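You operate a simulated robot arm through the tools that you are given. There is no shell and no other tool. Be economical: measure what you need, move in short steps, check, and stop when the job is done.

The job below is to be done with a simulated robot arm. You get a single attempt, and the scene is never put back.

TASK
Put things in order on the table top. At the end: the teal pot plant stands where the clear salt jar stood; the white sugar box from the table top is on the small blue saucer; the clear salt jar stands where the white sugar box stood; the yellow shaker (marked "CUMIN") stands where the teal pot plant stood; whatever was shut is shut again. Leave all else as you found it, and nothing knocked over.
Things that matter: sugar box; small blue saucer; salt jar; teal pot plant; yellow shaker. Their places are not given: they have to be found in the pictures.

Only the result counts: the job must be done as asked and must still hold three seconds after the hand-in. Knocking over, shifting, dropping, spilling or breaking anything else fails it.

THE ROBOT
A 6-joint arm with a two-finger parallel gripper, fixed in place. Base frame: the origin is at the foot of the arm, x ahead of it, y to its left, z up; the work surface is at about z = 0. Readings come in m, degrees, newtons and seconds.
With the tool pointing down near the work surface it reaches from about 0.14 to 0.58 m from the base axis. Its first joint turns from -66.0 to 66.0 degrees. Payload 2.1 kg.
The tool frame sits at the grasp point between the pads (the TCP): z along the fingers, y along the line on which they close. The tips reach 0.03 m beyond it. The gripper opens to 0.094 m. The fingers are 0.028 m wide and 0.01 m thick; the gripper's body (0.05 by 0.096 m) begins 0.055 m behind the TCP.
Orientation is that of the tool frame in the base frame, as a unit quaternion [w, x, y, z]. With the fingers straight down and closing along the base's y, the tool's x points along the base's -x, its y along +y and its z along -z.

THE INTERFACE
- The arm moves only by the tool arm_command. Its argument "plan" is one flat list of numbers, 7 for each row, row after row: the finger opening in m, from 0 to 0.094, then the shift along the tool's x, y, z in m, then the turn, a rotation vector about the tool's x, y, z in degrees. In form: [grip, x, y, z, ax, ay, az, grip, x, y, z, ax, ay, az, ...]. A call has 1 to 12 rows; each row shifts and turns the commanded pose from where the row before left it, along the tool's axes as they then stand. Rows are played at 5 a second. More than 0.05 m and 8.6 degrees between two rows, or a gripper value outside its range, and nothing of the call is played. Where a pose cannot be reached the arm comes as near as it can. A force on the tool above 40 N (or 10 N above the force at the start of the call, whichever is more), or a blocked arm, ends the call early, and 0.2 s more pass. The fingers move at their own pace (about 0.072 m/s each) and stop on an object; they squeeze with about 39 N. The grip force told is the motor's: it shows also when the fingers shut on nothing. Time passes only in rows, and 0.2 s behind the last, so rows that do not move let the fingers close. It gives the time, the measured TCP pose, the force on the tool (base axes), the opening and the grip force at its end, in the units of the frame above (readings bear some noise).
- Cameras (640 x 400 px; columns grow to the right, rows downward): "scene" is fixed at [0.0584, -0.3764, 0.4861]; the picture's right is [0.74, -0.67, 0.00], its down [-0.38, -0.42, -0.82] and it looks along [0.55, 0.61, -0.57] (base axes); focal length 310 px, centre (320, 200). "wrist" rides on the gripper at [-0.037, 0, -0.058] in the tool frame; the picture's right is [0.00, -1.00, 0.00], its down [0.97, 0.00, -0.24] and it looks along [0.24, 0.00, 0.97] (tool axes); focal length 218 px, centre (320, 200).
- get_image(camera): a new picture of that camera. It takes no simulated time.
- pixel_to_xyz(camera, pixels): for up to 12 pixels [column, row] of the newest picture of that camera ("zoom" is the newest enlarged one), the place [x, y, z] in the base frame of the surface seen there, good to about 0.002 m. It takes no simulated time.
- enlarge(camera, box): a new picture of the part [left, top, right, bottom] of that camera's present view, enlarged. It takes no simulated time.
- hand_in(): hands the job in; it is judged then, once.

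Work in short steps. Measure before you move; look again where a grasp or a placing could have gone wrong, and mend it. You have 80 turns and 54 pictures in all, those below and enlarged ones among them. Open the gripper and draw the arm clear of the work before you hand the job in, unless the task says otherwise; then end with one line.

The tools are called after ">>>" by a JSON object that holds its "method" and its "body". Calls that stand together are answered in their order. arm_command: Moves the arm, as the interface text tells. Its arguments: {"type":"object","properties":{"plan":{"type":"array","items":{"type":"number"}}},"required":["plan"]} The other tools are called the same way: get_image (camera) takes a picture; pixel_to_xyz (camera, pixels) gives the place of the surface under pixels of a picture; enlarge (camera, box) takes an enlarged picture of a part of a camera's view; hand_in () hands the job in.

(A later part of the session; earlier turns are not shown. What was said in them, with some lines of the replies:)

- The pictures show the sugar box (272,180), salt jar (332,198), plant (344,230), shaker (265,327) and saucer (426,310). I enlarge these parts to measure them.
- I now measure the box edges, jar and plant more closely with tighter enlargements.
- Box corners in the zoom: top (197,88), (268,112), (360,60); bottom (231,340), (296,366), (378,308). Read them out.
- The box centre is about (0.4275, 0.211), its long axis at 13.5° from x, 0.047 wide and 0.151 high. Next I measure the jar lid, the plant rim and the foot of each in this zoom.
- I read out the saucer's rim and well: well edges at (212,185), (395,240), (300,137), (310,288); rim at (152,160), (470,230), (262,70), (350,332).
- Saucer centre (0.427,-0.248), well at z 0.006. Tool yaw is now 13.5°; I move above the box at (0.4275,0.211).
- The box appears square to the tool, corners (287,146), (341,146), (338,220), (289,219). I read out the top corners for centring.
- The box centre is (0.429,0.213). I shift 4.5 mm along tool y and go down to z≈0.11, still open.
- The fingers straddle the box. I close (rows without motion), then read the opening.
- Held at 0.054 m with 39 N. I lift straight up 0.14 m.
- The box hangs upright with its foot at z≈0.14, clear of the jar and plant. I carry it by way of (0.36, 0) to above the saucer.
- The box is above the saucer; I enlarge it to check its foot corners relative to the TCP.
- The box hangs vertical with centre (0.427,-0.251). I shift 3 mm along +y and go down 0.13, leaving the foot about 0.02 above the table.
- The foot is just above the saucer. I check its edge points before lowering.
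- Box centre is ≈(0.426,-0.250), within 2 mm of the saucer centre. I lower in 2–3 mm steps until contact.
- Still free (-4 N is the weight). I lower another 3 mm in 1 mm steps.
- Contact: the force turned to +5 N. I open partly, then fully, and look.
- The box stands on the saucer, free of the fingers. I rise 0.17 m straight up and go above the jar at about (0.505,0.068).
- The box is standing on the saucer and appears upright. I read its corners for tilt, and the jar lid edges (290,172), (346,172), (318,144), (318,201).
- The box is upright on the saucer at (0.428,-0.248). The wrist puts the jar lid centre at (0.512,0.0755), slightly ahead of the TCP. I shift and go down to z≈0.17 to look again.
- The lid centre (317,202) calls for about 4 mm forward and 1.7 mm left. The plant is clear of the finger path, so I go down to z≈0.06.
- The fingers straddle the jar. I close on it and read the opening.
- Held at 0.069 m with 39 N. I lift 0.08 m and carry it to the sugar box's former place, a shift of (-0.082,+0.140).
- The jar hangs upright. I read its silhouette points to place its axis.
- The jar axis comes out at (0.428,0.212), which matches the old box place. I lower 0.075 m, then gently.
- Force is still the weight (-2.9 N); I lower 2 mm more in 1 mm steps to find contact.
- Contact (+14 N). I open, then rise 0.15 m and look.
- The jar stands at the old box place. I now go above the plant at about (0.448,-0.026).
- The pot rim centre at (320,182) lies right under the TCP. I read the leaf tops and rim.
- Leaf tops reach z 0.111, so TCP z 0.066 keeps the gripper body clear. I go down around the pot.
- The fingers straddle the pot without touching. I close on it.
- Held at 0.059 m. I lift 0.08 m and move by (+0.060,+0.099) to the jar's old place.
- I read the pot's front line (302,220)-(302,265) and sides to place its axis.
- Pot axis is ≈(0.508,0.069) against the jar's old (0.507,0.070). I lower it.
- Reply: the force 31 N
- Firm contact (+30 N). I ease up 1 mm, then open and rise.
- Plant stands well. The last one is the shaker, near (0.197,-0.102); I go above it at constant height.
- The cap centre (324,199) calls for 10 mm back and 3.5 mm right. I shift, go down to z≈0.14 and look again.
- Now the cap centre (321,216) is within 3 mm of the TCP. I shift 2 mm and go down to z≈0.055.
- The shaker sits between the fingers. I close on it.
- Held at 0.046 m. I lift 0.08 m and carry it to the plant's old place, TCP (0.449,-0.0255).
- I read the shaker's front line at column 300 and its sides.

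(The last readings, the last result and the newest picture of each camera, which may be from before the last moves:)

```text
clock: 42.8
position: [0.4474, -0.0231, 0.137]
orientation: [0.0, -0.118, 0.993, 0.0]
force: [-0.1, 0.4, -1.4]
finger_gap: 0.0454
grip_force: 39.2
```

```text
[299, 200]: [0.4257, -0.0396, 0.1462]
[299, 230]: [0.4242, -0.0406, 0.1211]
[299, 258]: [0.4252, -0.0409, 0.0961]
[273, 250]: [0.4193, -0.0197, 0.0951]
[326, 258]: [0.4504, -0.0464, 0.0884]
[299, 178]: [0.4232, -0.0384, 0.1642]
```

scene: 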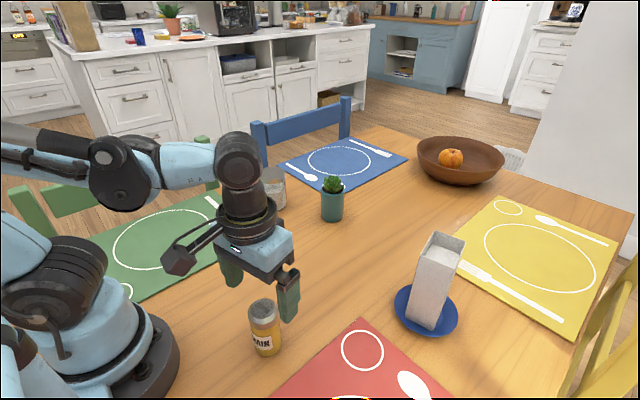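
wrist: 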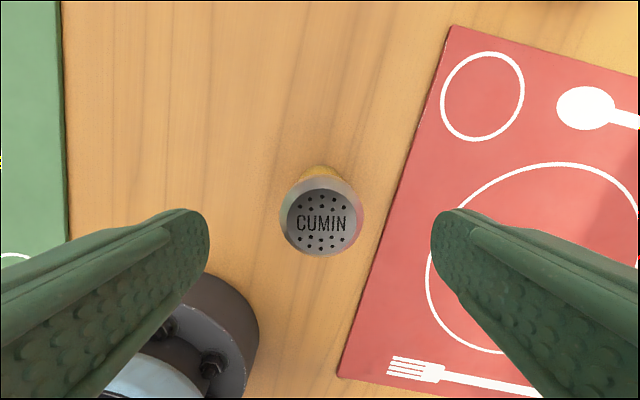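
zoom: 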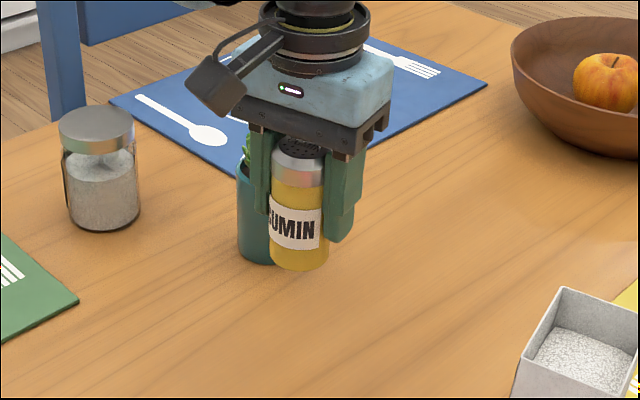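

The shaker's axis is ≈(0.440,-0.027) while the plant's was ≈(0.449,-0.028). I shift by (+0.008,-0.001) and lower to just above the table.

>>> {"method": "arm_command", "body": {"plan": [0.02, -0.0076, -0.003, 0, 0, 0, 0, 0.02, 0, 0, 0.02, 0, 0, 0, 0.02, 0, 0, 0.03, 0, 0, 0, 0.02, 0, 0, 0.02, 0, 0, 0, 0.02, 0, 0, 0.006, 0, 0, 0, 0.02, 0, 0, 0.002, 0, 0, 0, 0.02, 0, 0, 0.001, 0, 0, 0, 0.02, 0, 0, 0, 0, 0, 0]}}

>>> {"method": "enlarge", "body": {"camera": "scene", "box": [280, 150, 420, 290]}}

```text
clock: 44.6
position: [0.4563, -0.0259, 0.0563]
orientation: [0.0, -0.118, 0.993, 0.001]
force: [-0.2, -0.7, -0.9]
finger_gap: 0.0456
grip_force: 38.6
```

```text
2.86 times, centred on (350, 220) of scene
```

zoom: 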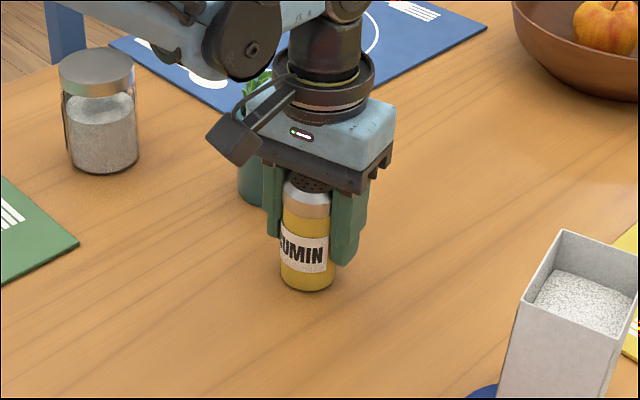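

Check the axis again at the front line (307,220)-(307,285), and lower 1.5 mm to contact.

>>> {"method": "pixel_to_xyz", "body": {"camera": "zoom", "pixels": [[307, 225], [307, 250], [307, 280], [284, 270], [332, 276]]}}

>>> {"method": "arm_command", "body": {"plan": [0.02, 0, 0, 0.001, 0, 0, 0, 0.02, 0, 0, 0.0005, 0, 0, 0, 0.02, 0, 0, 0, 0, 0, 0]}}

```text
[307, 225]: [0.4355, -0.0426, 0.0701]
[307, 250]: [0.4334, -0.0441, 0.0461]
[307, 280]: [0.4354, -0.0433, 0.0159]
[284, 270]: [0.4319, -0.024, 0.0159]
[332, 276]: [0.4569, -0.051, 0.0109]
```

```text
clock: 45.4
position: [0.457, -0.0265, 0.0557]
orientation: [-0.001, -0.118, 0.993, 0.0]
force: [0.5, 0.4, -0.4]
finger_gap: 0.0454
grip_force: 38.7
```

Axis ≈(0.450,-0.030), good. Force is about zero, so contact is near; I lower another 1 mm.

>>> {"method": "arm_command", "body": {"plan": [0.02, 0, 0, 0.0005, 0, 0, 0, 0.02, 0, 0, 0.0005, 0, 0, 0, 0.02, 0, 0, 0, 0, 0, 0]}}

```text
clock: 46.2
position: [0.4571, -0.0271, 0.0548]
orientation: [0.0, -0.117, 0.993, -0.001]
force: [-1.9, 1.1, 24.0]
finger_gap: 0.0453
grip_force: 38.8
```

Contact (+24 N). I ease up 0.7 mm, open, rise, and draw back clear.

>>> {"method": "arm_command", "body": {"plan": [0.02, 0, 0, -0.0007, 0, 0, 0, 0.02, 0, 0, 0, 0, 0, 0, 0.094, 0, 0, 0, 0, 0, 0, 0.094, 0, 0, 0, 0, 0, 0, 0.094, 0, 0, 0, 0, 0, 0, 0.094, 0, 0, -0.02, 0, 0, 0, 0.094, 0, 0, -0.04, 0, 0, 0, 0.094, 0, 0, -0.05, 0, 0, 0, 0.094, 0, 0, -0.05, 0, 0, 0, 0.094, 0, 0, -0.05, 0, 0, 0, 0.094, 0.04, 0, 0, 0, 0, 0, 0.094, 0.04, 0, 0, 0, 0, 0]}}

>>> {"method": "get_image", "body": {"camera": "scene"}}

>>> {"method": "get_image", "body": {"camera": "wrist"}}

```text
clock: 48.8
position: [0.3782, -0.047, 0.2663]
orientation: [0.0, -0.117, 0.993, 0.0]
force: [0.2, 0.2, 0.1]
finger_gap: 0.094
grip_force: 0.0
```

```text
19 pictures are left
```

scene: 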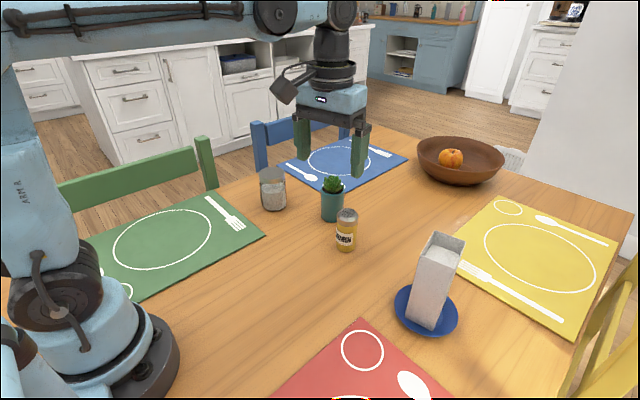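

```text
18 pictures are left
```

wrist: 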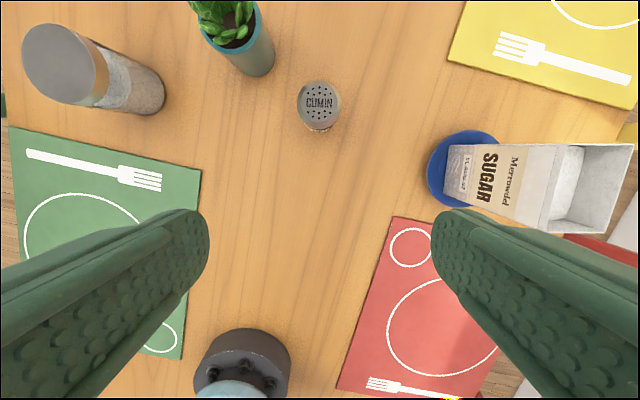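

All four stand upright in their places in both pictures: box on saucer (430,290), jar (272,190), plant (332,200), shaker (347,230). The gripper is open and clear, so I hand in.

>>> {"method": "hand_in", "body": {}}

```text
The job is handed in.
```

I handed the job in with all four items upright in their new places: the sugar box on the blue saucer, the salt jar where the sugar box stood, the teal plant where the salt jar stood, and the cumin shaker where the plant stood.
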